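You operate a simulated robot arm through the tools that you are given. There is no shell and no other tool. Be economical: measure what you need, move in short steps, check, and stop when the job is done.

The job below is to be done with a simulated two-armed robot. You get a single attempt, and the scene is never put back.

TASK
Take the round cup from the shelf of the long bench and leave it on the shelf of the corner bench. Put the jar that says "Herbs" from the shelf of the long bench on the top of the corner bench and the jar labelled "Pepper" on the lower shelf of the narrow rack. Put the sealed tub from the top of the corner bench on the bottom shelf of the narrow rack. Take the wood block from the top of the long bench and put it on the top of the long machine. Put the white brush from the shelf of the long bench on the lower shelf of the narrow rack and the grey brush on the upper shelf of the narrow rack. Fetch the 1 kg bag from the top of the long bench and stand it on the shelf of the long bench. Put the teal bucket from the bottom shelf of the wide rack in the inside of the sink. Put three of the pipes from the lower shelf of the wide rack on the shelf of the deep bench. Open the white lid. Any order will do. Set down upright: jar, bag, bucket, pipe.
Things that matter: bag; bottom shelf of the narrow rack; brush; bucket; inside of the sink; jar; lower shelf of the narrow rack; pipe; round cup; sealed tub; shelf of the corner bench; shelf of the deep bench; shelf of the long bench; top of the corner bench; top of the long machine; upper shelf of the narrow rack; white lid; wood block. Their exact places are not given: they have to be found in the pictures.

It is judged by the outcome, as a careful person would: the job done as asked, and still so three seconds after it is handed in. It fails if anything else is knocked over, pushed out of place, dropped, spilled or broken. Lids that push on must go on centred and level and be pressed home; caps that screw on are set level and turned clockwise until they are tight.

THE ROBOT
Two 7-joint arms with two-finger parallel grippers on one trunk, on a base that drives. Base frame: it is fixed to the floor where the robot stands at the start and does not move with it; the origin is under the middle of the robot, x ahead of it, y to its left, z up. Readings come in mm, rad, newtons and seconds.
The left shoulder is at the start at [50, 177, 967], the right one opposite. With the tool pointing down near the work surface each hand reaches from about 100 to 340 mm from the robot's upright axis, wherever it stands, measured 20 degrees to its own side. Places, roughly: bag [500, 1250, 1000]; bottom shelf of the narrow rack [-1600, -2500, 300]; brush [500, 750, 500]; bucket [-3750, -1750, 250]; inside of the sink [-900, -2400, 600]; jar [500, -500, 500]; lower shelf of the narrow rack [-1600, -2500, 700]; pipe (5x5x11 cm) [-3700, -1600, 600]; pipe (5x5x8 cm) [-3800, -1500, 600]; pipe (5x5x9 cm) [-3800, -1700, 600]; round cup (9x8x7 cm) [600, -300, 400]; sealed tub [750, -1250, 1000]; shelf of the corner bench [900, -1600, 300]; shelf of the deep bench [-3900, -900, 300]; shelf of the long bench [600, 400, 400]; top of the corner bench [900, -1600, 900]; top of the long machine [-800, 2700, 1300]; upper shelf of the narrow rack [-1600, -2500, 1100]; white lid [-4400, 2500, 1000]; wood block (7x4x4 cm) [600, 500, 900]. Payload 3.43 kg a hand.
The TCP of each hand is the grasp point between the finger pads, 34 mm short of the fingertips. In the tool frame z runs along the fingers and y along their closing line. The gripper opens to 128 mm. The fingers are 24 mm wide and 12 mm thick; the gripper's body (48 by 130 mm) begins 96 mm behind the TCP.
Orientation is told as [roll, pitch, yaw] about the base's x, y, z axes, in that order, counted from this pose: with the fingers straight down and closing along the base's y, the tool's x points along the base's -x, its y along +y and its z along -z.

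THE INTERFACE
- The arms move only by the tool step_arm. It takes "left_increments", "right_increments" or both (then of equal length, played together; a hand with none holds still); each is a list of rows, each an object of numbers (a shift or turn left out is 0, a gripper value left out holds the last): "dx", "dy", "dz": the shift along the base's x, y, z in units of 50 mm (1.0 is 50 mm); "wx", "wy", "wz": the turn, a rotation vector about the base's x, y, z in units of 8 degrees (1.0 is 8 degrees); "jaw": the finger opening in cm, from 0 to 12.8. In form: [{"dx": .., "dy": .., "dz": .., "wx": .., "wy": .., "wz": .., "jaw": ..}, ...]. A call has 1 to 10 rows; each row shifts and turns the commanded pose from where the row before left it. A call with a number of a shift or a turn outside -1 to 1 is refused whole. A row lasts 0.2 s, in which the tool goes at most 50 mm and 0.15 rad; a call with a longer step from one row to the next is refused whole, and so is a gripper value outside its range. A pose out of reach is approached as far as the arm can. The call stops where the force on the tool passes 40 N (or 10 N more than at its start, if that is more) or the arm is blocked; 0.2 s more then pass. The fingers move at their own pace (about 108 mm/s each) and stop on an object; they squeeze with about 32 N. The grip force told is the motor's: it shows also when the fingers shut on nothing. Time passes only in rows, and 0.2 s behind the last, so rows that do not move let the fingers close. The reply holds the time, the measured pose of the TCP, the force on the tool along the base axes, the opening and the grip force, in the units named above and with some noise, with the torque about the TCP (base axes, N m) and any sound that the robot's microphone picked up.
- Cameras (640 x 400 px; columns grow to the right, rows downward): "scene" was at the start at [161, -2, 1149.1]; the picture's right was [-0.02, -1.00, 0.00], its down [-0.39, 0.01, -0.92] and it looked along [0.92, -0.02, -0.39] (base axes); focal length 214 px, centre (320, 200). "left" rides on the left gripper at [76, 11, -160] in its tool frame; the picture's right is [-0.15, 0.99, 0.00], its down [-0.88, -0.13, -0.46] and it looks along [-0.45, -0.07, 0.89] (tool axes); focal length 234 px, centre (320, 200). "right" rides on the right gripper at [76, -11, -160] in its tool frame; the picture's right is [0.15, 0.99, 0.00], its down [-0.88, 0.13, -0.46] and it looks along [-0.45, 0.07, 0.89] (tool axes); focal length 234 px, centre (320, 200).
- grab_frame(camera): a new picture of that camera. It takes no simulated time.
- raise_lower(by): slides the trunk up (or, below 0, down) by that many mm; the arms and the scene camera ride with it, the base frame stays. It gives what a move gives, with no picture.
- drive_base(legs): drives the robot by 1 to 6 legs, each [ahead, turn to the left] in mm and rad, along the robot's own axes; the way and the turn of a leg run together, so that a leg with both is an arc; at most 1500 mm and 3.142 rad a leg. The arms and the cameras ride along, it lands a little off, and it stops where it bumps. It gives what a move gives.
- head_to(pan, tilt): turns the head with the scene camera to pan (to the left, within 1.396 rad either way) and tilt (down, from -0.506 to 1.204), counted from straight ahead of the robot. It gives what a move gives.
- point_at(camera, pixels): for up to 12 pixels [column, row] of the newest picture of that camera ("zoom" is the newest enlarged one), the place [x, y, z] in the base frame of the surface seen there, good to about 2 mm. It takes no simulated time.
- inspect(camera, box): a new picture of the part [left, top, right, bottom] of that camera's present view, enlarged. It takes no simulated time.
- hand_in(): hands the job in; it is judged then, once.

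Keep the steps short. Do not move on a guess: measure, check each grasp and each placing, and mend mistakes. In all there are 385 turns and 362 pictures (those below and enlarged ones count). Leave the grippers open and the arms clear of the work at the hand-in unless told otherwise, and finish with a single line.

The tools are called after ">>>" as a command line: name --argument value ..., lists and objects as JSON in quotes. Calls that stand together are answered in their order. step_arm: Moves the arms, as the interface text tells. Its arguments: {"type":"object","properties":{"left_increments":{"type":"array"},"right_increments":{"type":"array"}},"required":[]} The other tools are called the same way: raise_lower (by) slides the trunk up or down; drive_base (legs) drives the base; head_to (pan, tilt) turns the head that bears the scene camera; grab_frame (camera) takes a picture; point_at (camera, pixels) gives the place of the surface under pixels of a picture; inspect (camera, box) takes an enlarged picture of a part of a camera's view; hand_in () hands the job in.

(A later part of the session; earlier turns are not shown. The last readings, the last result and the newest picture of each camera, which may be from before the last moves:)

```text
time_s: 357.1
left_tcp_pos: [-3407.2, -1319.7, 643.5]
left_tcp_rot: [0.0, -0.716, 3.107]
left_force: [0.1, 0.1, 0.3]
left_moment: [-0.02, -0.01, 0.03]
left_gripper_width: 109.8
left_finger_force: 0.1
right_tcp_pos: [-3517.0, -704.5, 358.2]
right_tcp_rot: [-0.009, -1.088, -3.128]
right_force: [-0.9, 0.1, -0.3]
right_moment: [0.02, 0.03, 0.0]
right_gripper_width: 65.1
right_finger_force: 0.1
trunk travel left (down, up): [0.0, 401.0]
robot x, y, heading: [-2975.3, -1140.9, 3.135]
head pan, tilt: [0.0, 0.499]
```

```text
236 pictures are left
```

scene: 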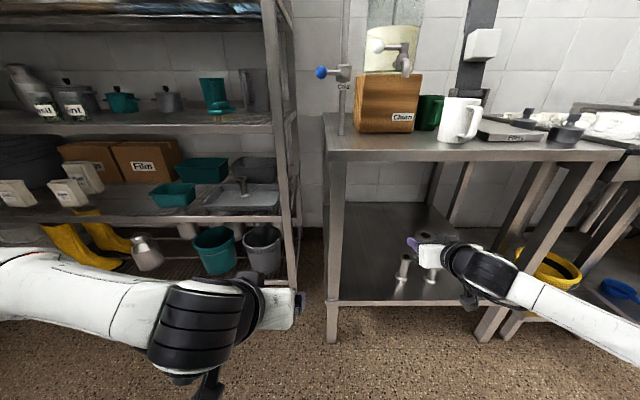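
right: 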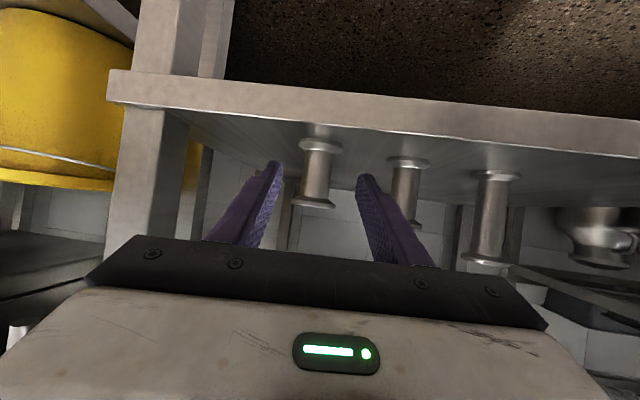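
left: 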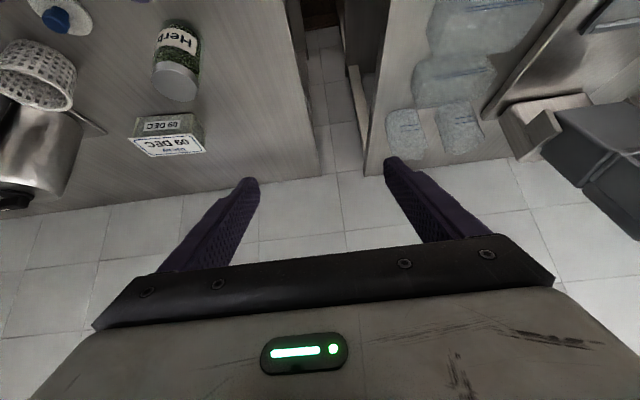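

All three pipes stand. Now fold the right arm into a compact, fingers-down high pose before handling the bucket. Back out first.

>>> drive_base --legs '[[-200, 0]]'

>>> step_arm --right_increments '[{"wy": -0.97, "dz": 0.9}, {"wy": -0.97, "dz": 0.9}, {"wy": -0.97, "dz": 0.9}, {"wy": -0.97, "dz": 0.9}, {"wy": -0.97, "dz": 0.9}, {"wy": -0.97, "dz": 0.9}, {"wy": -0.97, "dz": 0.9}, {"wy": -0.97, "dz": 0.9}, {"dz": 0.9}, {"dz": 0.9}]'

>>> step_arm --right_increments '[{"dz": 0.9}, {"dz": 0.9}, {"dz": 0.9}, {"dx": 0.9}, {"dx": 0.9}, {"dx": 0.9}, {"dy": -0.9}, {"dy": -0.9}, {"dy": -0.9}]'

```text
time_s: 358.7
left_tcp_pos: [-3207.8, -1320.6, 643.2]
left_tcp_rot: [-0.001, -0.715, 3.106]
left_force: [-1.5, 0.1, 0.2]
left_moment: [-0.01, -0.01, 0.0]
left_gripper_width: 109.9
left_finger_force: 0.1
right_tcp_pos: [-3316.6, -705.6, 358.6]
right_tcp_rot: [-0.007, -1.088, -3.128]
right_force: [-0.3, 0.3, 0.5]
right_moment: [-0.02, -0.05, 0.01]
right_gripper_width: 65.0
right_finger_force: 0.1
trunk travel left (down, up): [0.0, 401.0]
robot x, y, heading: [-2778.6, -1145.7, 3.128]
head pan, tilt: [0.0, 0.499]
```

```text
time_s: 360.9
left_tcp_pos: [-3207.6, -1321.7, 643.8]
left_tcp_rot: [-0.002, -0.717, 3.105]
left_force: [-0.4, 0.6, 0.1]
left_moment: [0.02, 0.0, 0.01]
left_gripper_width: 110.1
left_finger_force: 0.1
right_tcp_pos: [-3311.7, -711.7, 806.3]
right_tcp_rot: [0.003, -0.005, -3.139]
right_force: [-0.8, -0.2, -0.8]
right_moment: [-0.04, -0.02, -0.01]
right_gripper_width: 65.2
right_finger_force: 0.1
right hand out of reach, approached as far as the arm can: row 10
trunk travel left (down, up): [0.0, 401.0]
robot x, y, heading: [-2777.3, -1146.4, 3.134]
head pan, tilt: [0.0, 0.499]
```

```text
time_s: 362.9
left_tcp_pos: [-3207.5, -1320.4, 643.9]
left_tcp_rot: [-0.001, -0.714, 3.106]
left_force: [0.2, -0.7, 0.2]
left_moment: [0.02, 0.01, 0.0]
left_gripper_width: 110.0
left_finger_force: 0.1
right_tcp_pos: [-3139.8, -881.3, 911.0]
right_tcp_rot: [0.006, -0.003, -3.136]
right_force: [0.2, -0.3, 0.1]
right_moment: [-0.05, 0.03, 0.02]
right_gripper_width: 64.9
right_finger_force: 0.0
right hand out of reach, approached as far as the arm can: row 1, 2, 3
trunk travel left (down, up): [0.0, 401.0]
robot x, y, heading: [-2778.4, -1145.1, 3.13]
head pan, tilt: [0.0, 0.499]
```

>>> drive_base --legs '[[0, -1.587], [-512, 0], [0, 1.74]]'

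>>> grab_frame --camera "scene"

>>> inspect --camera "scene" --box '[240, 200, 400, 310]'

```text
time_s: 373.9
left_tcp_pos: [-3187.6, -1894.7, 644.9]
left_tcp_rot: [-0.001, -0.715, -3.032]
left_force: [-0.1, 0.8, -0.2]
left_moment: [0.03, 0.04, 0.01]
left_gripper_width: 110.0
left_finger_force: 0.0
right_tcp_pos: [-3184.2, -1449.2, 911.1]
right_tcp_rot: [0.002, -0.003, -2.99]
right_force: [0.7, -0.5, -0.1]
right_moment: [-0.04, -0.03, 0.01]
right_gripper_width: 64.9
right_finger_force: 0.0
trunk travel left (down, up): [0.0, 401.0]
robot x, y, heading: [-2789.2, -1657.5, -3.002]
head pan, tilt: [0.0, 0.499]
```

```text
235 pictures are left
```

scene: 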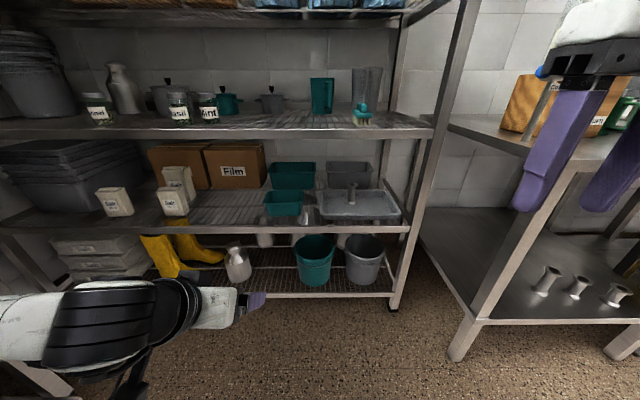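

```text
3.64 times, centred on (320, 255) of scene
```

zoom: 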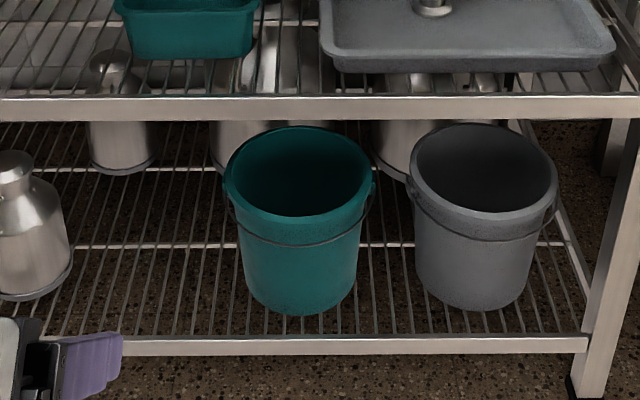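

>>> point_at --camera "zoom" --pixels '[[229, 170], [372, 170], [300, 213], [300, 130], [235, 150], [365, 145], [300, 225], [300, 305], [413, 160], [230, 195], [300, 120], [300, 330]]'

```text
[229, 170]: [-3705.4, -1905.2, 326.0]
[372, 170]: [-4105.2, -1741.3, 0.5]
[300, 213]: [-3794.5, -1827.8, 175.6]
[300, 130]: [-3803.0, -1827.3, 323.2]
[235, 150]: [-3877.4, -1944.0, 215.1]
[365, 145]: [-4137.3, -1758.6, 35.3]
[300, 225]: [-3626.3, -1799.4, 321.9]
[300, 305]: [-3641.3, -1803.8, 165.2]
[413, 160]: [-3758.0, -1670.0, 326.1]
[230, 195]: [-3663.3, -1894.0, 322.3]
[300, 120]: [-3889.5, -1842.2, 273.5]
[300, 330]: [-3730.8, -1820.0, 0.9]
```

Teal bucket: rim z 326, centre ≈(-3714,-1812), r≈90, bail lugs at its sides. I'll pinch the left wall just behind the lug with the left hand. Pre-pose the left hand outside.

>>> step_arm --left_increments '[{"dx": -0.9, "dy": 0.1, "jaw": 6}, {"dx": -0.9, "dy": 0.1}, {"dx": -0.9, "dy": 0.1}, {"dx": -0.9, "dy": 0.1}, {"dx": -0.9, "dy": 0.1}, {"dx": -0.9, "dy": 0.1}, {"wx": -0.1, "wy": 0.71, "dz": -0.8}, {"wx": -0.1, "wy": 0.71, "dz": -0.8}, {"wz": -0.8, "dz": -0.8}, {"wz": -0.8, "dz": -0.8}]'

>>> step_arm --left_increments '[{"dz": -0.8}, {"dz": -0.8}, {"dz": -0.8}, {}]'

>>> grab_frame --camera "left"

```text
time_s: 376.1
left_tcp_pos: [-3458.0, -1863.7, 483.2]
left_tcp_rot: [0.008, -0.916, 3.02]
left_force: [0.5, 0.5, -0.1]
left_moment: [0.01, -0.04, 0.0]
left_gripper_width: 60.0
left_finger_force: 0.1
right_tcp_pos: [-3183.7, -1449.5, 911.4]
right_tcp_rot: [0.003, -0.003, -2.989]
right_force: [0.3, 0.4, 0.2]
right_moment: [0.01, 0.03, 0.03]
right_gripper_width: 65.0
right_finger_force: 0.1
trunk travel left (down, up): [0.0, 401.0]
robot x, y, heading: [-2788.8, -1660.1, -3.009]
head pan, tilt: [0.0, 0.499]
```

```text
time_s: 377.1
left_tcp_pos: [-3460.5, -1873.3, 399.8]
left_tcp_rot: [0.004, -0.914, 3.018]
left_force: [-0.1, 0.9, 1.0]
left_moment: [-0.04, 0.01, 0.01]
left_gripper_width: 59.9
left_finger_force: 0.1
left hand out of reach, approached as far as the arm can: row 2, 3
right_tcp_pos: [-3184.6, -1450.0, 912.0]
right_tcp_rot: [0.003, -0.004, -2.99]
right_force: [-0.5, 0.6, 0.0]
right_moment: [0.02, -0.01, 0.01]
right_gripper_width: 65.2
right_finger_force: 0.0
trunk travel left (down, up): [0.0, 401.0]
robot x, y, heading: [-2785.4, -1659.6, -3.006]
head pan, tilt: [0.0, 0.499]
```

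```text
233 pictures are left
```

left: 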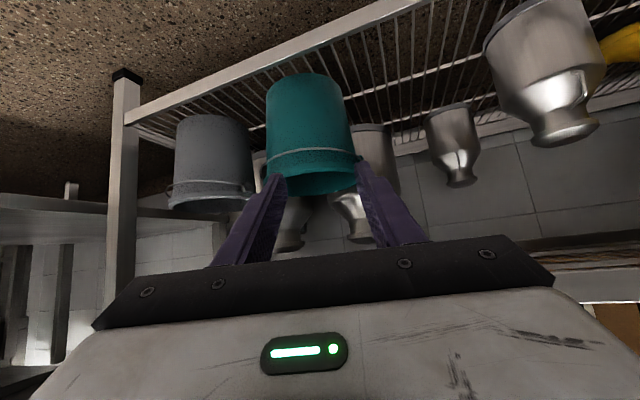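

>>> step_arm --left_increments '[{"dx": -0.7, "dy": -0.1}, {"dx": -0.7, "dy": -0.1}, {"dz": -0.4}, {"dz": -0.4}, {}]'

```text
time_s: 378.3
left_tcp_pos: [-3516.9, -1882.3, 377.2]
left_tcp_rot: [0.009, -0.916, 3.022]
left_force: [-0.3, 0.6, 0.8]
left_moment: [0.01, -0.02, -0.04]
left_gripper_width: 59.9
left_finger_force: 0.0
left hand out of reach, approached as far as the arm can: row 2, 3, 4
right_tcp_pos: [-3185.1, -1450.4, 910.2]
right_tcp_rot: [0.003, -0.005, -2.991]
right_force: [0.0, 0.0, -0.1]
right_moment: [0.04, 0.01, 0.02]
right_gripper_width: 65.1
right_finger_force: 0.1
trunk travel left (down, up): [0.0, 401.0]
robot x, y, heading: [-2788.2, -1659.4, -3.003]
head pan, tilt: [0.0, 0.499]
```

Remove the yaw and some pitch, and try lower again.

>>> step_arm --left_increments '[{"wz": 0.8, "dx": 0.5}, {"wz": 0.8, "dx": 0.4}, {"wx": 0.05, "wy": -0.5}, {"dz": -0.4}, {"dz": -0.4}, {"dz": -0.4}, {}]'

```text
time_s: 379.9
left_tcp_pos: [-3493.1, -1870.1, 344.2]
left_tcp_rot: [-0.002, -0.825, -3.121]
left_force: [0.6, -0.2, 0.4]
left_moment: [-0.03, 0.04, 0.01]
left_gripper_width: 60.2
left_finger_force: 0.1
left hand out of reach, approached as far as the arm can: row 1, 6
right_tcp_pos: [-3185.4, -1450.2, 911.2]
right_tcp_rot: [0.004, -0.003, -2.991]
right_force: [-0.4, 0.7, -0.7]
right_moment: [-0.02, 0.0, -0.03]
right_gripper_width: 65.2
right_finger_force: 0.1
trunk travel left (down, up): [0.0, 401.0]
robot x, y, heading: [-2786.2, -1656.9, -2.999]
head pan, tilt: [0.0, 0.499]
```

>>> step_arm --left_increments '[{"dz": 0.6}, {"dx": 0.6, "dy": 0.05}, {}]'

>>> drive_base --legs '[[190, 0]]'

>>> grab_frame --camera "left"

>>> grab_frame --camera "scene"

```text
time_s: 380.7
left_tcp_pos: [-3464.1, -1868.2, 374.8]
left_tcp_rot: [-0.002, -0.826, -3.122]
left_force: [0.6, -0.3, 0.5]
left_moment: [-0.03, -0.02, 0.02]
left_gripper_width: 60.0
left_finger_force: 0.0
right_tcp_pos: [-3185.1, -1448.4, 911.6]
right_tcp_rot: [0.003, -0.004, -2.99]
right_force: [0.1, -0.6, -0.2]
right_moment: [-0.01, 0.0, -0.01]
right_gripper_width: 65.3
right_finger_force: 0.0
trunk travel left (down, up): [0.0, 401.0]
robot x, y, heading: [-2787.9, -1658.0, -3.003]
head pan, tilt: [0.0, 0.499]
```

```text
time_s: 382.2
left_tcp_pos: [-3652.7, -1892.4, 370.9]
left_tcp_rot: [0.0, -0.819, -3.121]
left_force: [5.6, 2.9, -16.4]
left_moment: [-0.11, 1.82, 0.3]
left_gripper_width: 60.0
left_finger_force: 0.0
right_tcp_pos: [-3373.2, -1475.2, 911.0]
right_tcp_rot: [0.003, -0.003, -2.991]
right_force: [-0.3, -0.3, -0.3]
right_moment: [0.01, 0.0, 0.0]
right_gripper_width: 65.3
right_finger_force: 0.0
trunk travel left (down, up): [0.0, 401.0]
robot x, y, heading: [-2976.0, -1684.0, -3.003]
head pan, tilt: [0.0, 0.499]
```

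```text
232 pictures are left
```

left: 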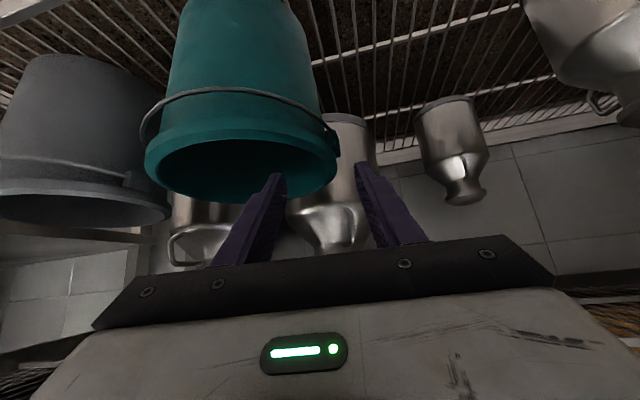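

```text
231 pictures are left
```

scene: 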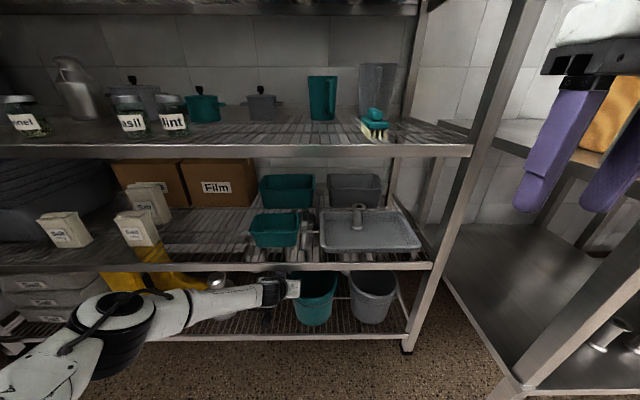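

The gripper presses on the shelf edge above (−16 N); too steep. Back out and try a flatter pitch with the hand further out to the left, where the arm reaches lower.

>>> drive_base --legs '[[-200, 0]]'

>>> step_arm --left_increments '[{"dy": -0.9, "dx": 0.3}, {"dy": -0.9, "dx": 0.3}, {"dy": -0.9, "dx": 0.3}, {"dy": -0.9, "dx": 0.3}, {"wx": -0.12, "wy": 0.9}, {"wx": -0.12, "wy": 0.9}, {"dz": -0.5}, {"dz": -0.5}, {}]'

```text
time_s: 383.8
left_tcp_pos: [-3455.1, -1866.2, 373.0]
left_tcp_rot: [-0.001, -0.819, -3.122]
left_force: [0.5, 0.4, -0.1]
left_moment: [-0.02, 0.0, -0.01]
left_gripper_width: 60.2
left_finger_force: 0.1
right_tcp_pos: [-3176.6, -1448.2, 911.4]
right_tcp_rot: [0.004, -0.003, -2.989]
right_force: [0.3, -0.5, 0.2]
right_moment: [-0.05, -0.03, -0.01]
right_gripper_width: 65.0
right_finger_force: 0.2
trunk travel left (down, up): [0.0, 401.0]
robot x, y, heading: [-2781.7, -1659.2, -3.003]
head pan, tilt: [0.0, 0.499]
```

```text
time_s: 385.8
left_tcp_pos: [-3398.5, -2033.9, 325.4]
left_tcp_rot: [0.055, -1.072, 3.114]
left_force: [0.8, 0.1, 0.3]
left_moment: [0.0, 0.02, -0.02]
left_gripper_width: 60.0
left_finger_force: 0.1
left hand out of reach, approached as far as the arm can: row 5, 6
right_tcp_pos: [-3175.4, -1448.5, 911.7]
right_tcp_rot: [0.002, -0.004, -2.987]
right_force: [0.6, 0.5, -0.4]
right_moment: [0.01, -0.01, -0.01]
right_gripper_width: 64.7
right_finger_force: 0.1
trunk travel left (down, up): [0.0, 401.0]
robot x, y, heading: [-2779.5, -1653.9, -3.0]
head pan, tilt: [0.0, 0.499]
```

Now pitch −1.07 at z 325 works. Re-position the robot 186 mm to its right (back off first), hand at z 372.

>>> step_arm --left_increments '[{"dz": 0.5}, {"dz": 0.45}, {}]'

>>> drive_base --legs '[[-400, 0], [0, -0.45], [428, 0], [0, 0.45]]'

>>> grab_frame --camera "scene"

>>> grab_frame --camera "left"

```text
time_s: 386.6
left_tcp_pos: [-3397.1, -2034.3, 372.5]
left_tcp_rot: [0.057, -1.073, 3.114]
left_force: [0.1, 0.2, 0.0]
left_moment: [-0.02, 0.0, 0.03]
left_gripper_width: 59.8
left_finger_force: 0.2
right_tcp_pos: [-3176.7, -1448.8, 911.4]
right_tcp_rot: [0.004, -0.002, -2.988]
right_force: [0.8, -0.4, 0.0]
right_moment: [-0.01, -0.01, -0.02]
right_gripper_width: 65.1
right_finger_force: 0.0
trunk travel left (down, up): [0.0, 401.0]
robot x, y, heading: [-2776.0, -1660.9, -3.002]
head pan, tilt: [0.0, 0.499]
```

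```text
time_s: 394.0
left_tcp_pos: [-3411.3, -1852.4, 372.6]
left_tcp_rot: [0.055, -1.072, 3.121]
left_force: [0.7, -0.2, -0.2]
left_moment: [0.01, -0.02, -0.01]
left_gripper_width: 60.0
left_finger_force: 0.2
right_tcp_pos: [-3193.1, -1265.7, 912.2]
right_tcp_rot: [0.004, -0.003, -2.983]
right_force: [0.2, 0.6, 0.0]
right_moment: [0.01, -0.05, 0.05]
right_gripper_width: 64.9
right_finger_force: 0.0
trunk travel left (down, up): [0.0, 401.0]
robot x, y, heading: [-2793.6, -1476.9, -3.001]
head pan, tilt: [0.0, 0.499]
```

```text
230 pictures are left
```

scene: 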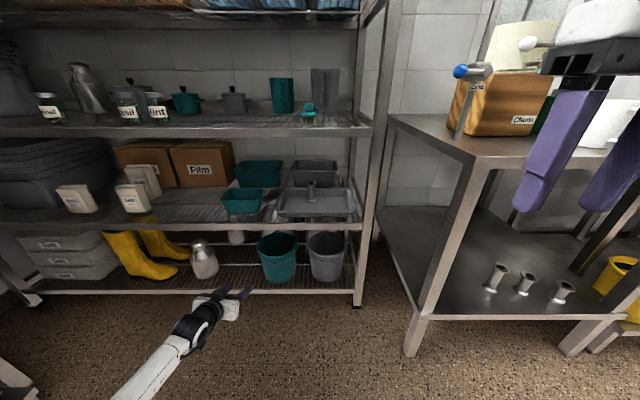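

```text
229 pictures are left
```

left: 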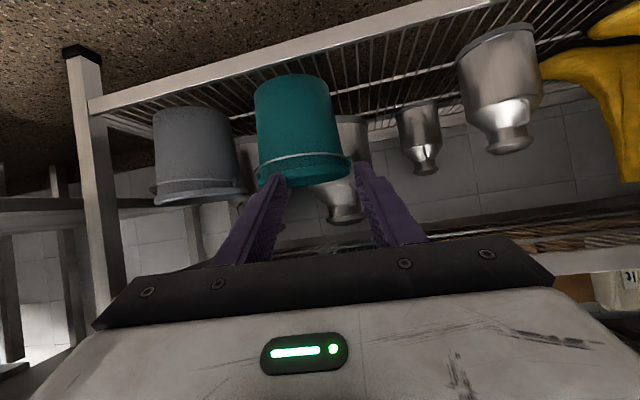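

>>> point_at --camera "scene" --pixels '[[460, 72], [470, 100], [465, 130], [480, 68], [500, 155]]'

```text
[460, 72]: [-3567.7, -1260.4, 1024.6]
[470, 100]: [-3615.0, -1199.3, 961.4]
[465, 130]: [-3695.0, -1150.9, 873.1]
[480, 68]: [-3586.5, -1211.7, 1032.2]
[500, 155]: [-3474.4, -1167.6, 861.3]
```

The crank knob at (-3568,-1260,1025) would meet the folded right hand; shift the right hand 130 mm inward, then drive 250.

>>> step_arm --right_increments '[{"dy": -0.9}, {"dy": -0.9}, {"dy": -0.8}, {}]'

>>> drive_base --legs '[[240, 0]]'

>>> grab_frame --camera "left"

>>> grab_frame --camera "scene"

```text
time_s: 395.0
left_tcp_pos: [-3410.2, -1853.3, 371.8]
left_tcp_rot: [0.057, -1.072, 3.119]
left_force: [-0.4, -0.3, -0.2]
left_moment: [0.05, -0.02, 0.01]
left_gripper_width: 60.1
left_finger_force: 0.2
right_tcp_pos: [-3192.8, -1395.9, 911.6]
right_tcp_rot: [0.003, -0.002, -2.982]
right_force: [-0.3, 1.0, 0.2]
right_moment: [0.03, -0.01, 0.02]
right_gripper_width: 64.9
right_finger_force: 0.0
trunk travel left (down, up): [0.0, 401.0]
robot x, y, heading: [-2796.9, -1474.4, -2.999]
head pan, tilt: [0.0, 0.499]
```

```text
time_s: 396.7
left_tcp_pos: [-3647.1, -1888.0, 371.9]
left_tcp_rot: [0.056, -1.07, 3.122]
left_force: [-0.3, 0.1, -0.1]
left_moment: [0.0, -0.03, 0.01]
left_gripper_width: 59.8
left_finger_force: 0.1
right_tcp_pos: [-3427.9, -1430.7, 911.8]
right_tcp_rot: [0.002, -0.006, -2.983]
right_force: [-0.2, 0.3, 0.2]
right_moment: [0.01, -0.03, 0.02]
right_gripper_width: 64.9
right_finger_force: 0.1
trunk travel left (down, up): [0.0, 401.0]
robot x, y, heading: [-3030.5, -1507.5, -3.0]
head pan, tilt: [0.0, 0.499]
```

```text
228 pictures are left
```

left: 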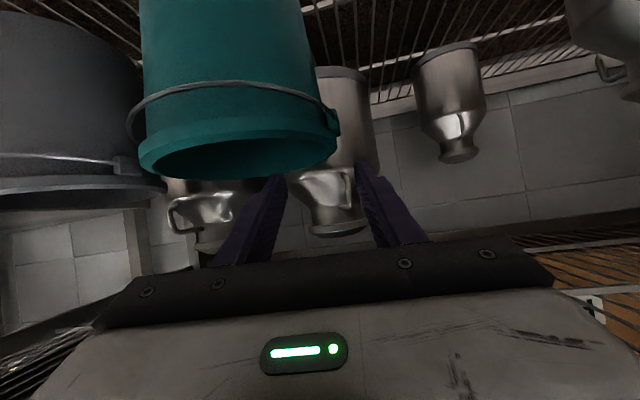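

```text
227 pictures are left
```

scene: 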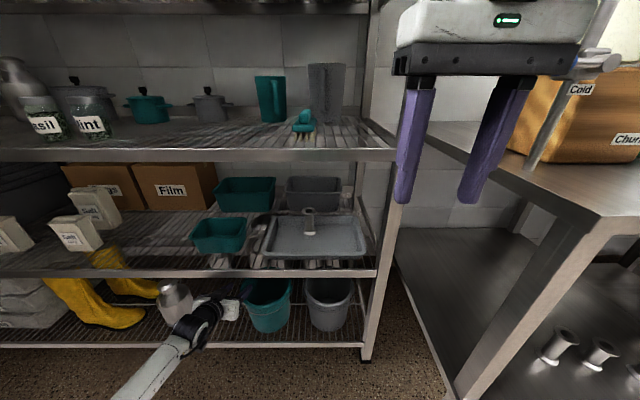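

>>> point_at --camera "left" --pixels '[[337, 150], [320, 165], [330, 115], [300, 170], [345, 195], [355, 120], [330, 225], [440, 130], [200, 175]]'

```text
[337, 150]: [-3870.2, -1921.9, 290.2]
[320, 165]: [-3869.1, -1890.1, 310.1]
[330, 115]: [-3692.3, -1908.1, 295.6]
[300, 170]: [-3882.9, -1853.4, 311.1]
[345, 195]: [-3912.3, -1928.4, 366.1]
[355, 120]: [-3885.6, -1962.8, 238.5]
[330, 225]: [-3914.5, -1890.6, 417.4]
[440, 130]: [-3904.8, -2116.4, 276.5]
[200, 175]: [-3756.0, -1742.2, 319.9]
```

>>> drive_base --legs '[[90, 0]]'

>>> grab_frame --camera "left"

```text
time_s: 397.8
left_tcp_pos: [-3735.8, -1899.6, 374.1]
left_tcp_rot: [0.054, -1.072, 3.119]
left_force: [-0.4, 0.1, 0.4]
left_moment: [0.0, 0.01, 0.0]
left_gripper_width: 60.0
left_finger_force: 0.1
right_tcp_pos: [-3515.3, -1444.9, 912.6]
right_tcp_rot: [0.003, -0.005, -2.984]
right_force: [-0.2, 0.8, 0.3]
right_moment: [0.01, 0.03, -0.01]
right_gripper_width: 64.8
right_finger_force: 0.0
trunk travel left (down, up): [0.0, 401.0]
robot x, y, heading: [-3119.1, -1516.7, -2.995]
head pan, tilt: [0.0, 0.499]
```

```text
226 pictures are left
```

left: 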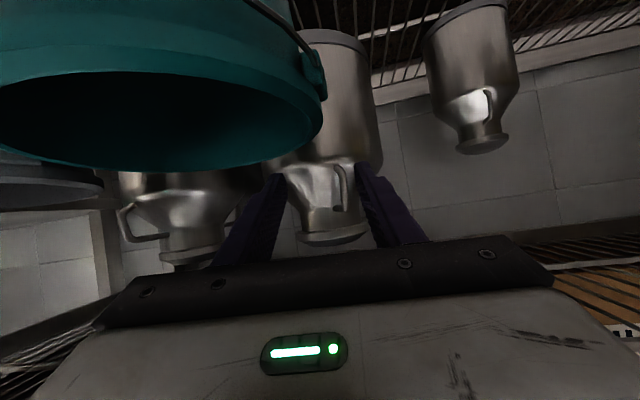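

>>> step_arm --left_increments '[{"dz": -0.4}, {"dz": -0.4}, {"dz": -0.3}, {}]'

>>> grab_frame --camera "left"

```text
time_s: 398.8
left_tcp_pos: [-3735.9, -1900.7, 316.9]
left_tcp_rot: [0.055, -1.07, 3.121]
left_force: [-0.5, -0.4, -0.3]
left_moment: [0.0, -0.04, 0.0]
left_gripper_width: 60.4
left_finger_force: 0.1
right_tcp_pos: [-3516.7, -1443.9, 911.1]
right_tcp_rot: [0.002, -0.005, -2.982]
right_force: [-0.1, -0.7, 0.5]
right_moment: [0.0, 0.01, 0.02]
right_gripper_width: 65.2
right_finger_force: 0.0
trunk travel left (down, up): [0.0, 401.0]
robot x, y, heading: [-3120.3, -1521.1, -2.996]
head pan, tilt: [0.0, 0.499]
```

```text
225 pictures are left
```

left: 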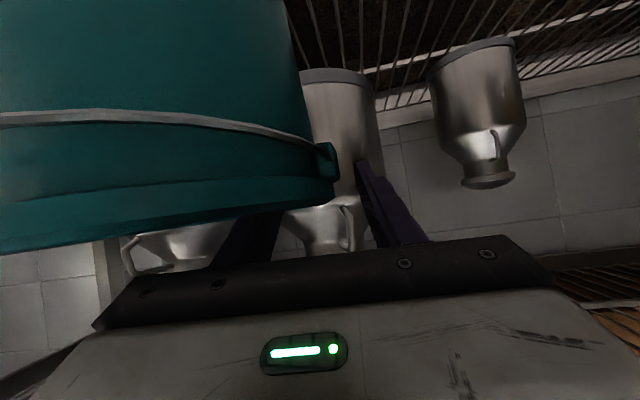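

Inner finger is inside, outer outside. Lower 8 mm more and close.

>>> step_arm --left_increments '[{"dz": -0.16}, {"jaw": 0}, {"jaw": 0}, {"jaw": 0}, {"jaw": 0}, {}]'

>>> grab_frame --camera "left"

```text
time_s: 400.2
left_tcp_pos: [-3735.6, -1900.8, 309.7]
left_tcp_rot: [0.054, -1.072, 3.123]
left_force: [1.4, 0.6, 4.2]
left_moment: [0.3, -0.57, -0.09]
left_gripper_width: 20.6
left_finger_force: 32.3
right_tcp_pos: [-3515.8, -1443.0, 912.6]
right_tcp_rot: [0.005, -0.005, -2.982]
right_force: [0.4, 0.2, 0.1]
right_moment: [0.01, -0.01, -0.02]
right_gripper_width: 65.0
right_finger_force: 0.0
trunk travel left (down, up): [0.0, 401.0]
robot x, y, heading: [-3118.1, -1518.6, -2.997]
head pan, tilt: [0.0, 0.499]
```

```text
224 pictures are left
```

left: 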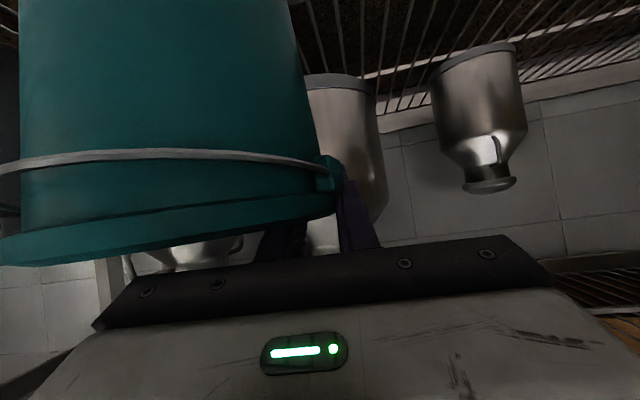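

Gripped (20.6 mm). Lift 25 mm and check.

>>> step_arm --left_increments '[{"dz": 0.25}, {"dz": 0.25}, {}]'

>>> inspect --camera "scene" --box '[160, 240, 400, 380]'

```text
time_s: 401.0
left_tcp_pos: [-3735.9, -1900.0, 334.2]
left_tcp_rot: [0.055, -1.071, 3.122]
left_force: [0.7, 1.2, -0.6]
left_moment: [0.2, -0.2, -0.04]
left_gripper_width: 16.6
left_finger_force: 32.5
right_tcp_pos: [-3515.9, -1443.7, 912.0]
right_tcp_rot: [0.003, -0.004, -2.983]
right_force: [-0.1, 0.8, -0.4]
right_moment: [0.02, 0.01, -0.02]
right_gripper_width: 64.7
right_finger_force: 0.1
trunk travel left (down, up): [0.0, 401.0]
robot x, y, heading: [-3119.0, -1516.9, -2.993]
head pan, tilt: [0.0, 0.499]
```

```text
2.67 times, centred on (280, 310) of scene
```

zoom: 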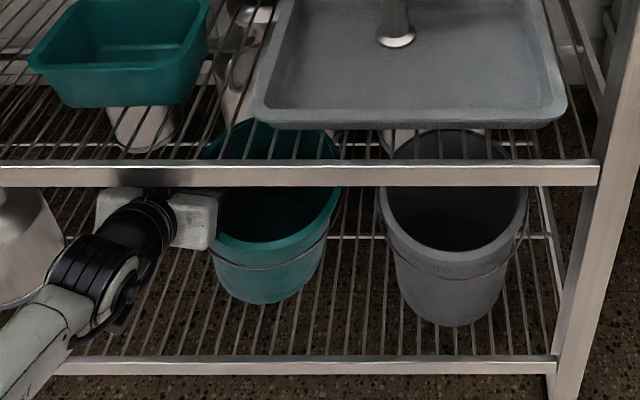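

>>> grab_frame --camera "left"

>>> point_at --camera "zoom" --pixels '[[270, 245], [335, 205], [215, 250], [270, 295], [240, 290], [310, 280]]'

```text
222 pictures are left
```

left: 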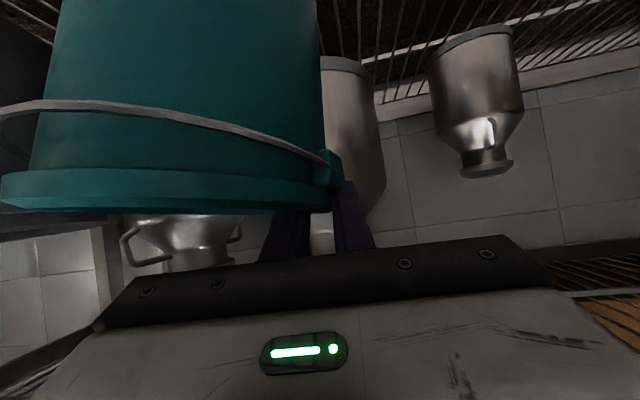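

```text
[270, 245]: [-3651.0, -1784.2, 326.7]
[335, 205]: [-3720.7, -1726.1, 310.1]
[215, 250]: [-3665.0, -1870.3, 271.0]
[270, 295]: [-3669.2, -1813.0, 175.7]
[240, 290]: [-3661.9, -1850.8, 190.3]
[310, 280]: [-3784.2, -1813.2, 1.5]
```

The bucket tilts as the left side rises. Lift 25 mm more and see whether it hangs.

>>> step_arm --left_increments '[{"dz": 0.25}, {"dz": 0.25}, {}]'

>>> grab_frame --camera "left"

>>> inspect --camera "scene" --box '[160, 240, 400, 380]'

```text
time_s: 401.8
left_tcp_pos: [-3736.0, -1901.3, 358.5]
left_tcp_rot: [0.056, -1.069, 3.124]
left_force: [0.2, 0.9, -2.0]
left_moment: [-0.12, 0.01, -0.05]
left_gripper_width: 15.4
left_finger_force: 31.9
right_tcp_pos: [-3516.8, -1444.3, 912.0]
right_tcp_rot: [0.004, -0.004, -2.981]
right_force: [-0.3, -0.4, 0.3]
right_moment: [-0.03, 0.0, 0.0]
right_gripper_width: 65.0
right_finger_force: 0.1
trunk travel left (down, up): [0.0, 401.0]
robot x, y, heading: [-3119.3, -1517.0, -2.995]
head pan, tilt: [0.0, 0.499]
```

```text
221 pictures are left
```

left: 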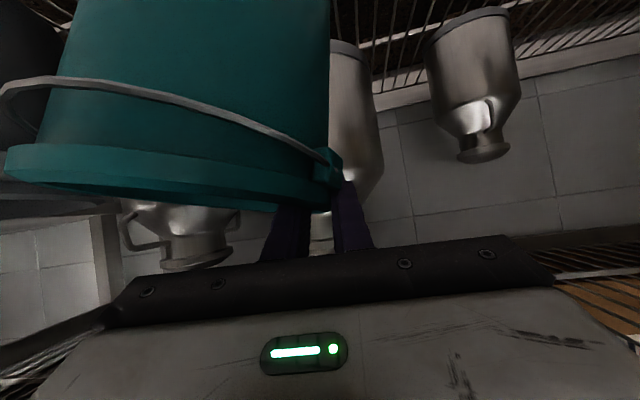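

```text
2.67 times, centred on (280, 310) of scene
```

zoom: 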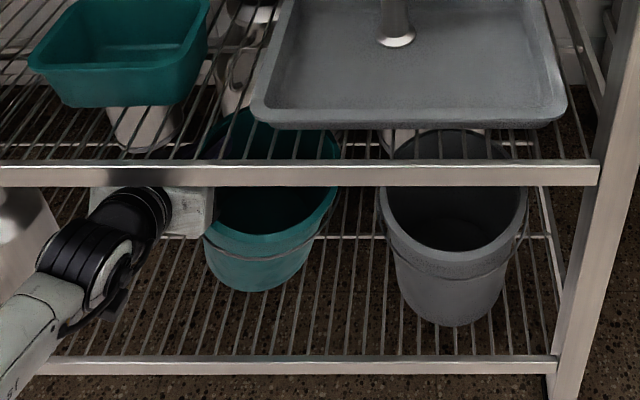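

It is hanging, tilted about 15°. Roll the hand (+x rotation) to level it while lifting 10 mm.

>>> step_arm --left_increments '[{"wx": 0.7, "dz": 0.1}, {"wx": 0.7, "dz": 0.1}, {"wx": 0.5}, {}]'

>>> grab_frame --camera "left"

>>> inspect --camera "scene" --box '[160, 240, 400, 380]'

>>> point_at --camera "zoom" --pixels '[[270, 245], [335, 205], [325, 230], [225, 245], [250, 280], [290, 270]]'

```text
time_s: 402.8
left_tcp_pos: [-3736.2, -1900.4, 368.5]
left_tcp_rot: [-0.463, -1.017, -2.709]
left_force: [0.0, 0.4, -2.5]
left_moment: [-0.21, -0.01, -0.01]
left_gripper_width: 15.4
left_finger_force: 32.3
right_tcp_pos: [-3515.9, -1443.8, 911.1]
right_tcp_rot: [0.004, -0.004, -2.983]
right_force: [0.4, 0.6, 0.2]
right_moment: [0.02, -0.05, 0.0]
right_gripper_width: 64.8
right_finger_force: 0.1
trunk travel left (down, up): [0.0, 401.0]
robot x, y, heading: [-3121.1, -1520.1, -3.0]
head pan, tilt: [0.0, 0.499]
```

```text
219 pictures are left
```

left: 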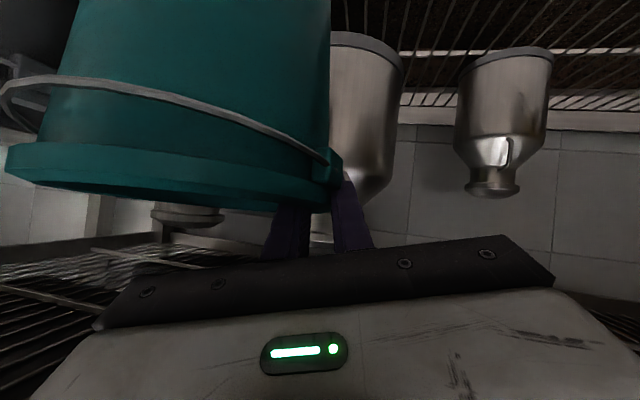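

```text
2.67 times, centred on (280, 310) of scene
```

zoom: 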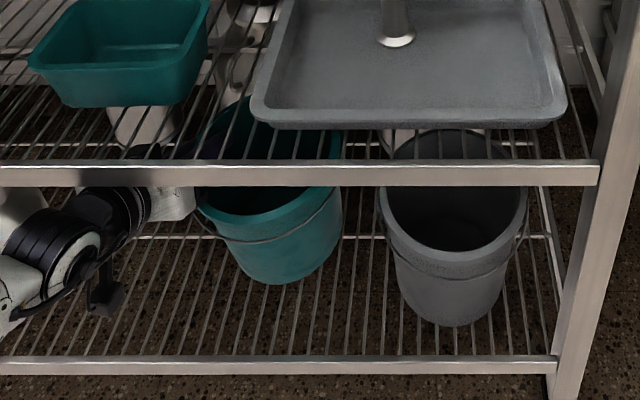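

```text
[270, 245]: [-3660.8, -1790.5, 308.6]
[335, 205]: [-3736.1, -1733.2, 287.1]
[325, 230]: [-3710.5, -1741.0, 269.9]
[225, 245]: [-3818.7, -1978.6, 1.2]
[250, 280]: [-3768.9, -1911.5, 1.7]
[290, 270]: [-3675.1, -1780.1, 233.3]
```

Level now and rigid in the grip. Back out 420 mm.

>>> drive_base --legs '[[-420, 0]]'

>>> grab_frame --camera "scene"

```text
time_s: 405.4
left_tcp_pos: [-3321.0, -1841.5, 370.2]
left_tcp_rot: [-0.462, -1.017, -2.709]
left_force: [-0.4, -0.1, -3.1]
left_moment: [-0.21, 0.01, 0.0]
left_gripper_width: 15.3
left_finger_force: 32.3
right_tcp_pos: [-3104.1, -1383.0, 910.8]
right_tcp_rot: [0.004, -0.004, -2.982]
right_force: [0.1, 1.6, 0.8]
right_moment: [0.02, 0.01, -0.01]
right_gripper_width: 65.1
right_finger_force: 0.1
trunk travel left (down, up): [0.0, 401.0]
robot x, y, heading: [-2705.5, -1463.1, -2.997]
head pan, tilt: [0.0, 0.499]
```

```text
217 pictures are left
```

scene: 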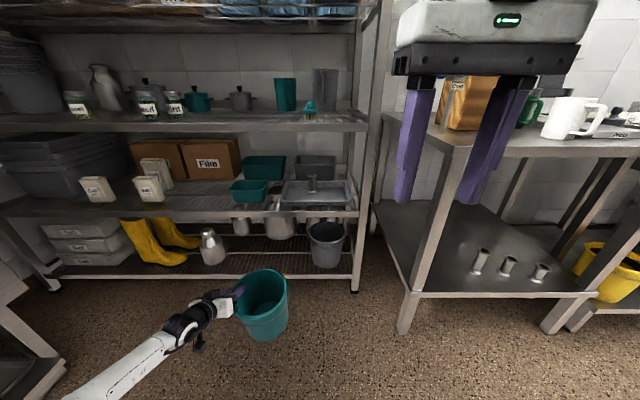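

Bucket is well held. Carry it toward the sink: first a turn and a leg south-east, keeping clear of the island.

>>> drive_base --legs '[[0, 2.297]]'

>>> drive_base --legs '[[530, 0], [0, 0.946]]'

>>> grab_frame --camera "scene"

```text
time_s: 411.3
left_tcp_pos: [-2010.6, -1664.7, 368.4]
left_tcp_rot: [-0.462, -1.012, -0.406]
left_force: [0.0, 0.2, -2.8]
left_moment: [0.17, -0.14, 0.03]
left_gripper_width: 15.2
left_finger_force: 31.4
right_tcp_pos: [-2496.1, -1806.2, 912.3]
right_tcp_rot: [0.003, -0.004, -0.68]
right_force: [0.3, 0.3, -0.5]
right_moment: [-0.01, 0.02, -0.01]
right_gripper_width: 65.0
right_finger_force: 0.1
trunk travel left (down, up): [0.0, 401.0]
robot x, y, heading: [-2706.8, -1463.7, -0.697]
head pan, tilt: [0.0, 0.499]
```

```text
time_s: 416.8
left_tcp_pos: [-1728.7, -1350.7, 369.8]
left_tcp_rot: [-0.462, -1.015, 0.542]
left_force: [0.0, -0.1, -2.3]
left_moment: [0.17, 0.02, -0.01]
left_gripper_width: 15.2
left_finger_force: 31.7
right_tcp_pos: [-1896.2, -1829.9, 911.0]
right_tcp_rot: [0.003, -0.003, 0.269]
right_force: [-0.2, -0.1, 0.2]
right_moment: [0.0, -0.03, -0.03]
right_gripper_width: 65.0
right_finger_force: 0.0
trunk travel left (down, up): [0.0, 401.0]
robot x, y, heading: [-2303.1, -1797.2, 0.257]
head pan, tilt: [0.0, 0.499]
```

```text
216 pictures are left
```

scene: 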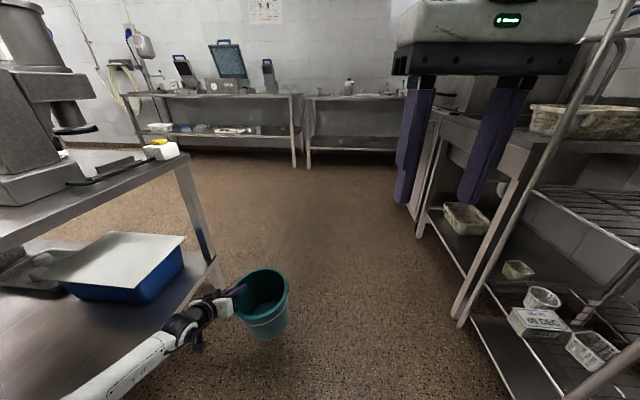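

Way is clear (island corner stays ~200 mm off). Drive 1050, then turn right to face the sink.

>>> drive_base --legs '[[1050, 0]]'

>>> raise_lower --by 400

>>> drive_base --legs '[[0, -1.69]]'

>>> step_arm --left_increments '[{"dz": 0.8}, {"dz": 0.8}, {"dz": 0.8}, {"dz": 0.8}, {"dz": 0.8}, {"dz": 0.8}, {}]'

>>> grab_frame --camera "scene"

```text
time_s: 422.1
left_tcp_pos: [-722.0, -1087.4, 369.4]
left_tcp_rot: [-0.463, -1.015, 0.541]
left_force: [0.5, 0.1, -3.4]
left_moment: [0.21, 0.02, 0.03]
left_gripper_width: 14.7
left_finger_force: 31.7
right_tcp_pos: [-890.1, -1566.4, 911.6]
right_tcp_rot: [0.005, -0.005, 0.271]
right_force: [-0.7, -0.8, 0.1]
right_moment: [0.03, -0.01, -0.03]
right_gripper_width: 64.8
right_finger_force: 0.0
trunk travel left (down, up): [0.0, 401.0]
robot x, y, heading: [-1291.6, -1539.6, 0.26]
head pan, tilt: [0.0, 0.499]
```

```text
time_s: 426.0
left_tcp_pos: [-722.7, -1087.5, 770.4]
left_tcp_rot: [-0.46, -1.015, 0.543]
left_force: [-0.3, 0.7, -1.5]
left_moment: [0.2, 0.04, -0.03]
left_gripper_width: 15.2
left_finger_force: 31.8
right_tcp_pos: [-889.2, -1566.1, 1311.9]
right_tcp_rot: [0.003, -0.003, 0.271]
right_force: [-0.5, 0.1, -0.2]
right_moment: [0.02, 0.0, 0.0]
right_gripper_width: 65.0
right_finger_force: 0.0
trunk travel left (down, up): [-400.0, 1.0]
robot x, y, heading: [-1291.9, -1533.3, 0.256]
head pan, tilt: [0.0, 0.499]
```

```text
time_s: 429.6
left_tcp_pos: [-770.8, -2019.8, 746.4]
left_tcp_rot: [-0.375, -0.976, -0.966]
left_force: [-7.2, 16.5, -2.9]
left_moment: [-0.21, -0.28, -1.56]
left_gripper_width: 17.6
left_finger_force: 32.0
right_tcp_pos: [-1270.9, -1935.5, 1313.6]
right_tcp_rot: [0.004, -0.003, -1.165]
right_force: [0.3, -0.1, -0.1]
right_moment: [0.03, 0.01, -0.02]
right_gripper_width: 65.0
right_finger_force: 0.0
trunk travel left (down, up): [-400.0, 1.0]
robot x, y, heading: [-1293.8, -1532.7, -1.179]
head pan, tilt: [0.0, 0.499]
stopped in leg 1: the force on the tool passed its limit (the readings are from after the stop); the commanded pose is now the measured one
```

```text
time_s: 431.2
left_tcp_pos: [-769.8, -2025.5, 991.1]
left_tcp_rot: [-0.394, -0.985, -0.946]
left_force: [0.1, 0.2, -2.2]
left_moment: [0.04, -0.22, -0.02]
left_gripper_width: 17.4
left_finger_force: 32.4
right_tcp_pos: [-1269.9, -1937.9, 1311.4]
right_tcp_rot: [0.004, -0.004, -1.164]
right_force: [0.6, 0.0, -0.1]
right_moment: [0.0, 0.0, 0.01]
right_gripper_width: 65.0
right_finger_force: 0.0
trunk travel left (down, up): [-400.0, 1.0]
robot x, y, heading: [-1293.6, -1533.6, -1.175]
head pan, tilt: [0.0, 0.499]
```

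```text
215 pictures are left
```

scene: 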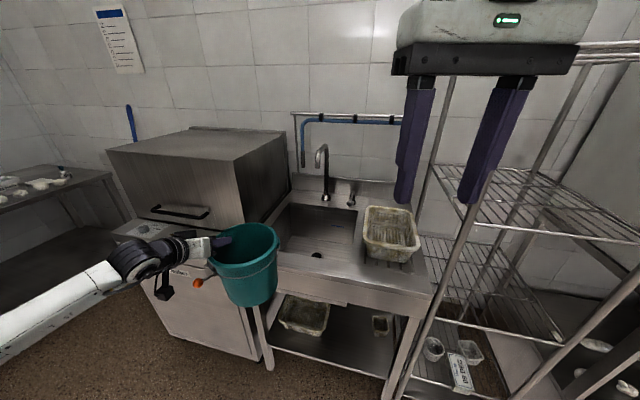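

The bucket touched the washer front while turning; still held and now raised above. Measure the basin.

>>> inspect --camera "scene" --box '[200, 140, 440, 320]'

>>> point_at --camera "scene" --pixels '[[291, 206], [357, 212], [348, 268], [310, 275], [320, 235], [345, 235], [310, 225], [330, 250], [325, 160], [391, 235], [300, 285], [420, 285]]'

```text
2.22 times, centred on (320, 230) of scene
```

zoom: 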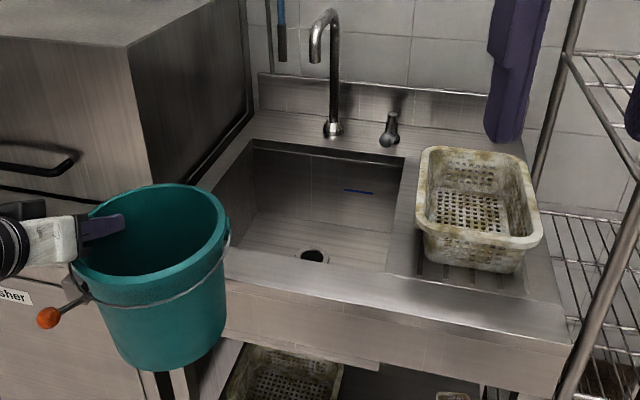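

```text
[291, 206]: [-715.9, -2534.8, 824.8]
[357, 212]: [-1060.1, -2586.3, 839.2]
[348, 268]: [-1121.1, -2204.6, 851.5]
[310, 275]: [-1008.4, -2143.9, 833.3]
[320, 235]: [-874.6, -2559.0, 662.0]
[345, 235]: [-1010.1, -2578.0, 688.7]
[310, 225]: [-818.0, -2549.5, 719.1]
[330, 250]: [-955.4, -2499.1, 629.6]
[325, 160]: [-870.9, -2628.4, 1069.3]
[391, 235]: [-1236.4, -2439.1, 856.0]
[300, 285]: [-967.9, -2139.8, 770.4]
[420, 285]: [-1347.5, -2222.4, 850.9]
```

>>> point_at --camera "zoom" --pixels '[[316, 60], [314, 25], [330, 12], [335, 100], [334, 130], [300, 262], [380, 275], [250, 243], [310, 257], [392, 125], [300, 240], [225, 195]]'

```text
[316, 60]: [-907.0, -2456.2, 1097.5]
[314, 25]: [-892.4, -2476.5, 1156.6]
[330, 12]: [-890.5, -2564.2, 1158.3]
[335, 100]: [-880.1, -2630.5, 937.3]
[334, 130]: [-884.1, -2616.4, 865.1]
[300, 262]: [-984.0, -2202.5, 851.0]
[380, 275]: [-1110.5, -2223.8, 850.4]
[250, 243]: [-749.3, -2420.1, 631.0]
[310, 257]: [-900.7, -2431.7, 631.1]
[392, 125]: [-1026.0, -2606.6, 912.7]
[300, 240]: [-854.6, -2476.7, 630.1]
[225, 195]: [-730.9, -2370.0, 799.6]
```

>>> point_at --camera "zoom" --pixels '[[160, 190], [140, 270], [215, 215], [90, 240], [165, 365], [120, 350], [210, 350], [130, 300], [200, 300]]'

```text
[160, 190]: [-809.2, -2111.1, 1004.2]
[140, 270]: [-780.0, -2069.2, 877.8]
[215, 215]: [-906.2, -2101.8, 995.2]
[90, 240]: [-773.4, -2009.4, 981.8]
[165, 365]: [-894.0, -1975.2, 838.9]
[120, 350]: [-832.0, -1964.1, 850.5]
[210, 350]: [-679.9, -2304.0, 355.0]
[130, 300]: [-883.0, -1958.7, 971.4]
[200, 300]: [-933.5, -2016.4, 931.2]
```

Spout underside at z≈1085 above the basin, rim at 851: the bucket must pass with its bottom just over 855. I raise to TCP≈1055 and level the bucket (rotate 10° about the lateral axis), then turn.

>>> step_arm --left_increments '[{"wx": 0.58, "wy": 0.24, "dz": 0.65}, {"wx": 0.57, "wy": 0.24, "dz": 0.65}, {}]'

>>> inspect --camera "scene" --box '[180, 170, 340, 330]'

>>> point_at --camera "zoom" --pixels '[[240, 125], [330, 170], [150, 175], [230, 205], [240, 320], [200, 310], [290, 300], [240, 330]]'

```text
time_s: 432.0
left_tcp_pos: [-769.7, -2022.6, 1055.1]
left_tcp_rot: [-0.333, -0.812, -0.996]
left_force: [0.6, 0.4, -1.5]
left_moment: [0.01, -0.21, 0.01]
left_gripper_width: 17.1
left_finger_force: 31.6
right_tcp_pos: [-1270.3, -1936.7, 1311.1]
right_tcp_rot: [0.003, -0.004, -1.164]
right_force: [0.1, 0.4, 0.5]
right_moment: [-0.02, -0.01, -0.01]
right_gripper_width: 64.9
right_finger_force: 0.0
trunk travel left (down, up): [-400.0, 1.0]
robot x, y, heading: [-1294.8, -1531.5, -1.177]
head pan, tilt: [0.0, 0.499]
```

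```text
2.50 times, centred on (260, 250) of scene
```

zoom: 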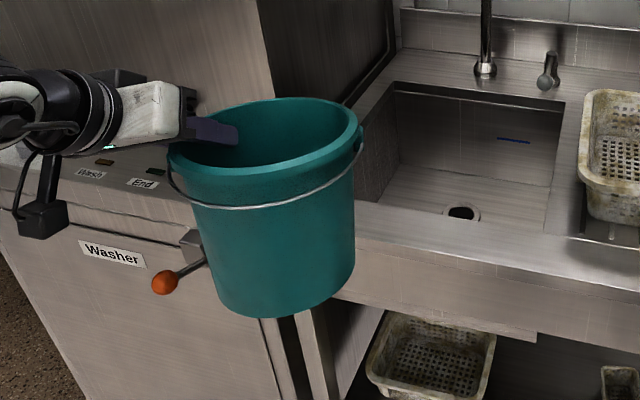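

```text
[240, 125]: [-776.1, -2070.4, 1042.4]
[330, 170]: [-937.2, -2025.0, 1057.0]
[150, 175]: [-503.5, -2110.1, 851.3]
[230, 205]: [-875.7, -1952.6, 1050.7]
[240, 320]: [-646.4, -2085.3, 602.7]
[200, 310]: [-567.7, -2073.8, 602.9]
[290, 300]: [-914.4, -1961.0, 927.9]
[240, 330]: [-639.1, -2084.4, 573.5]
```

Bucket level; bottom ≈ 893, rim ≈ 1057. Lower 10 mm and turn right 0.25.

>>> step_arm --left_increments '[{"dz": -0.2}, {}]'

>>> drive_base --legs '[[0, -0.257]]'

>>> grab_frame --camera "scene"

```text
time_s: 432.6
left_tcp_pos: [-770.1, -2025.0, 1045.5]
left_tcp_rot: [-0.336, -0.813, -0.995]
left_force: [0.1, 0.7, -2.7]
left_moment: [0.01, -0.19, 0.0]
left_gripper_width: 17.0
left_finger_force: 31.8
right_tcp_pos: [-1270.7, -1937.0, 1311.0]
right_tcp_rot: [0.007, -0.003, -1.163]
right_force: [0.1, 0.0, 0.2]
right_moment: [-0.03, -0.01, 0.01]
right_gripper_width: 65.1
right_finger_force: 0.1
trunk travel left (down, up): [-400.0, 1.0]
robot x, y, heading: [-1291.4, -1533.2, -1.177]
head pan, tilt: [0.0, 0.499]
```

```text
time_s: 433.9
left_tcp_pos: [-913.2, -2141.0, 1045.2]
left_tcp_rot: [-0.334, -0.812, -1.255]
left_force: [-1.0, 0.3, -2.2]
left_moment: [-0.03, -0.2, -0.01]
left_gripper_width: 16.9
left_finger_force: 32.1
right_tcp_pos: [-1375.8, -1929.7, 1313.0]
right_tcp_rot: [0.004, -0.006, -1.425]
right_force: [-1.1, 1.1, 0.1]
right_moment: [0.0, -0.02, 0.01]
right_gripper_width: 64.8
right_finger_force: 0.2
trunk travel left (down, up): [-400.0, 1.0]
robot x, y, heading: [-1293.5, -1535.5, -1.437]
head pan, tilt: [0.0, 0.499]
```

```text
212 pictures are left
```

scene: 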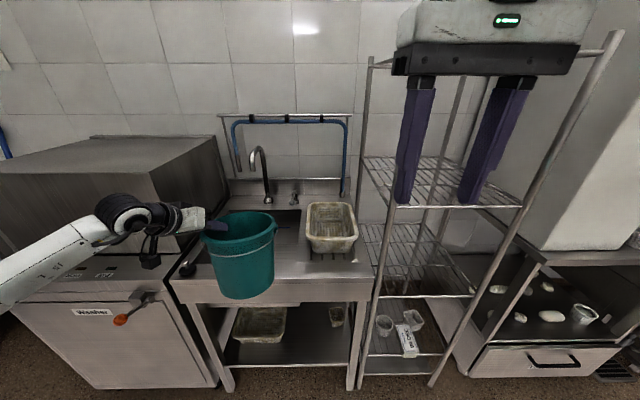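

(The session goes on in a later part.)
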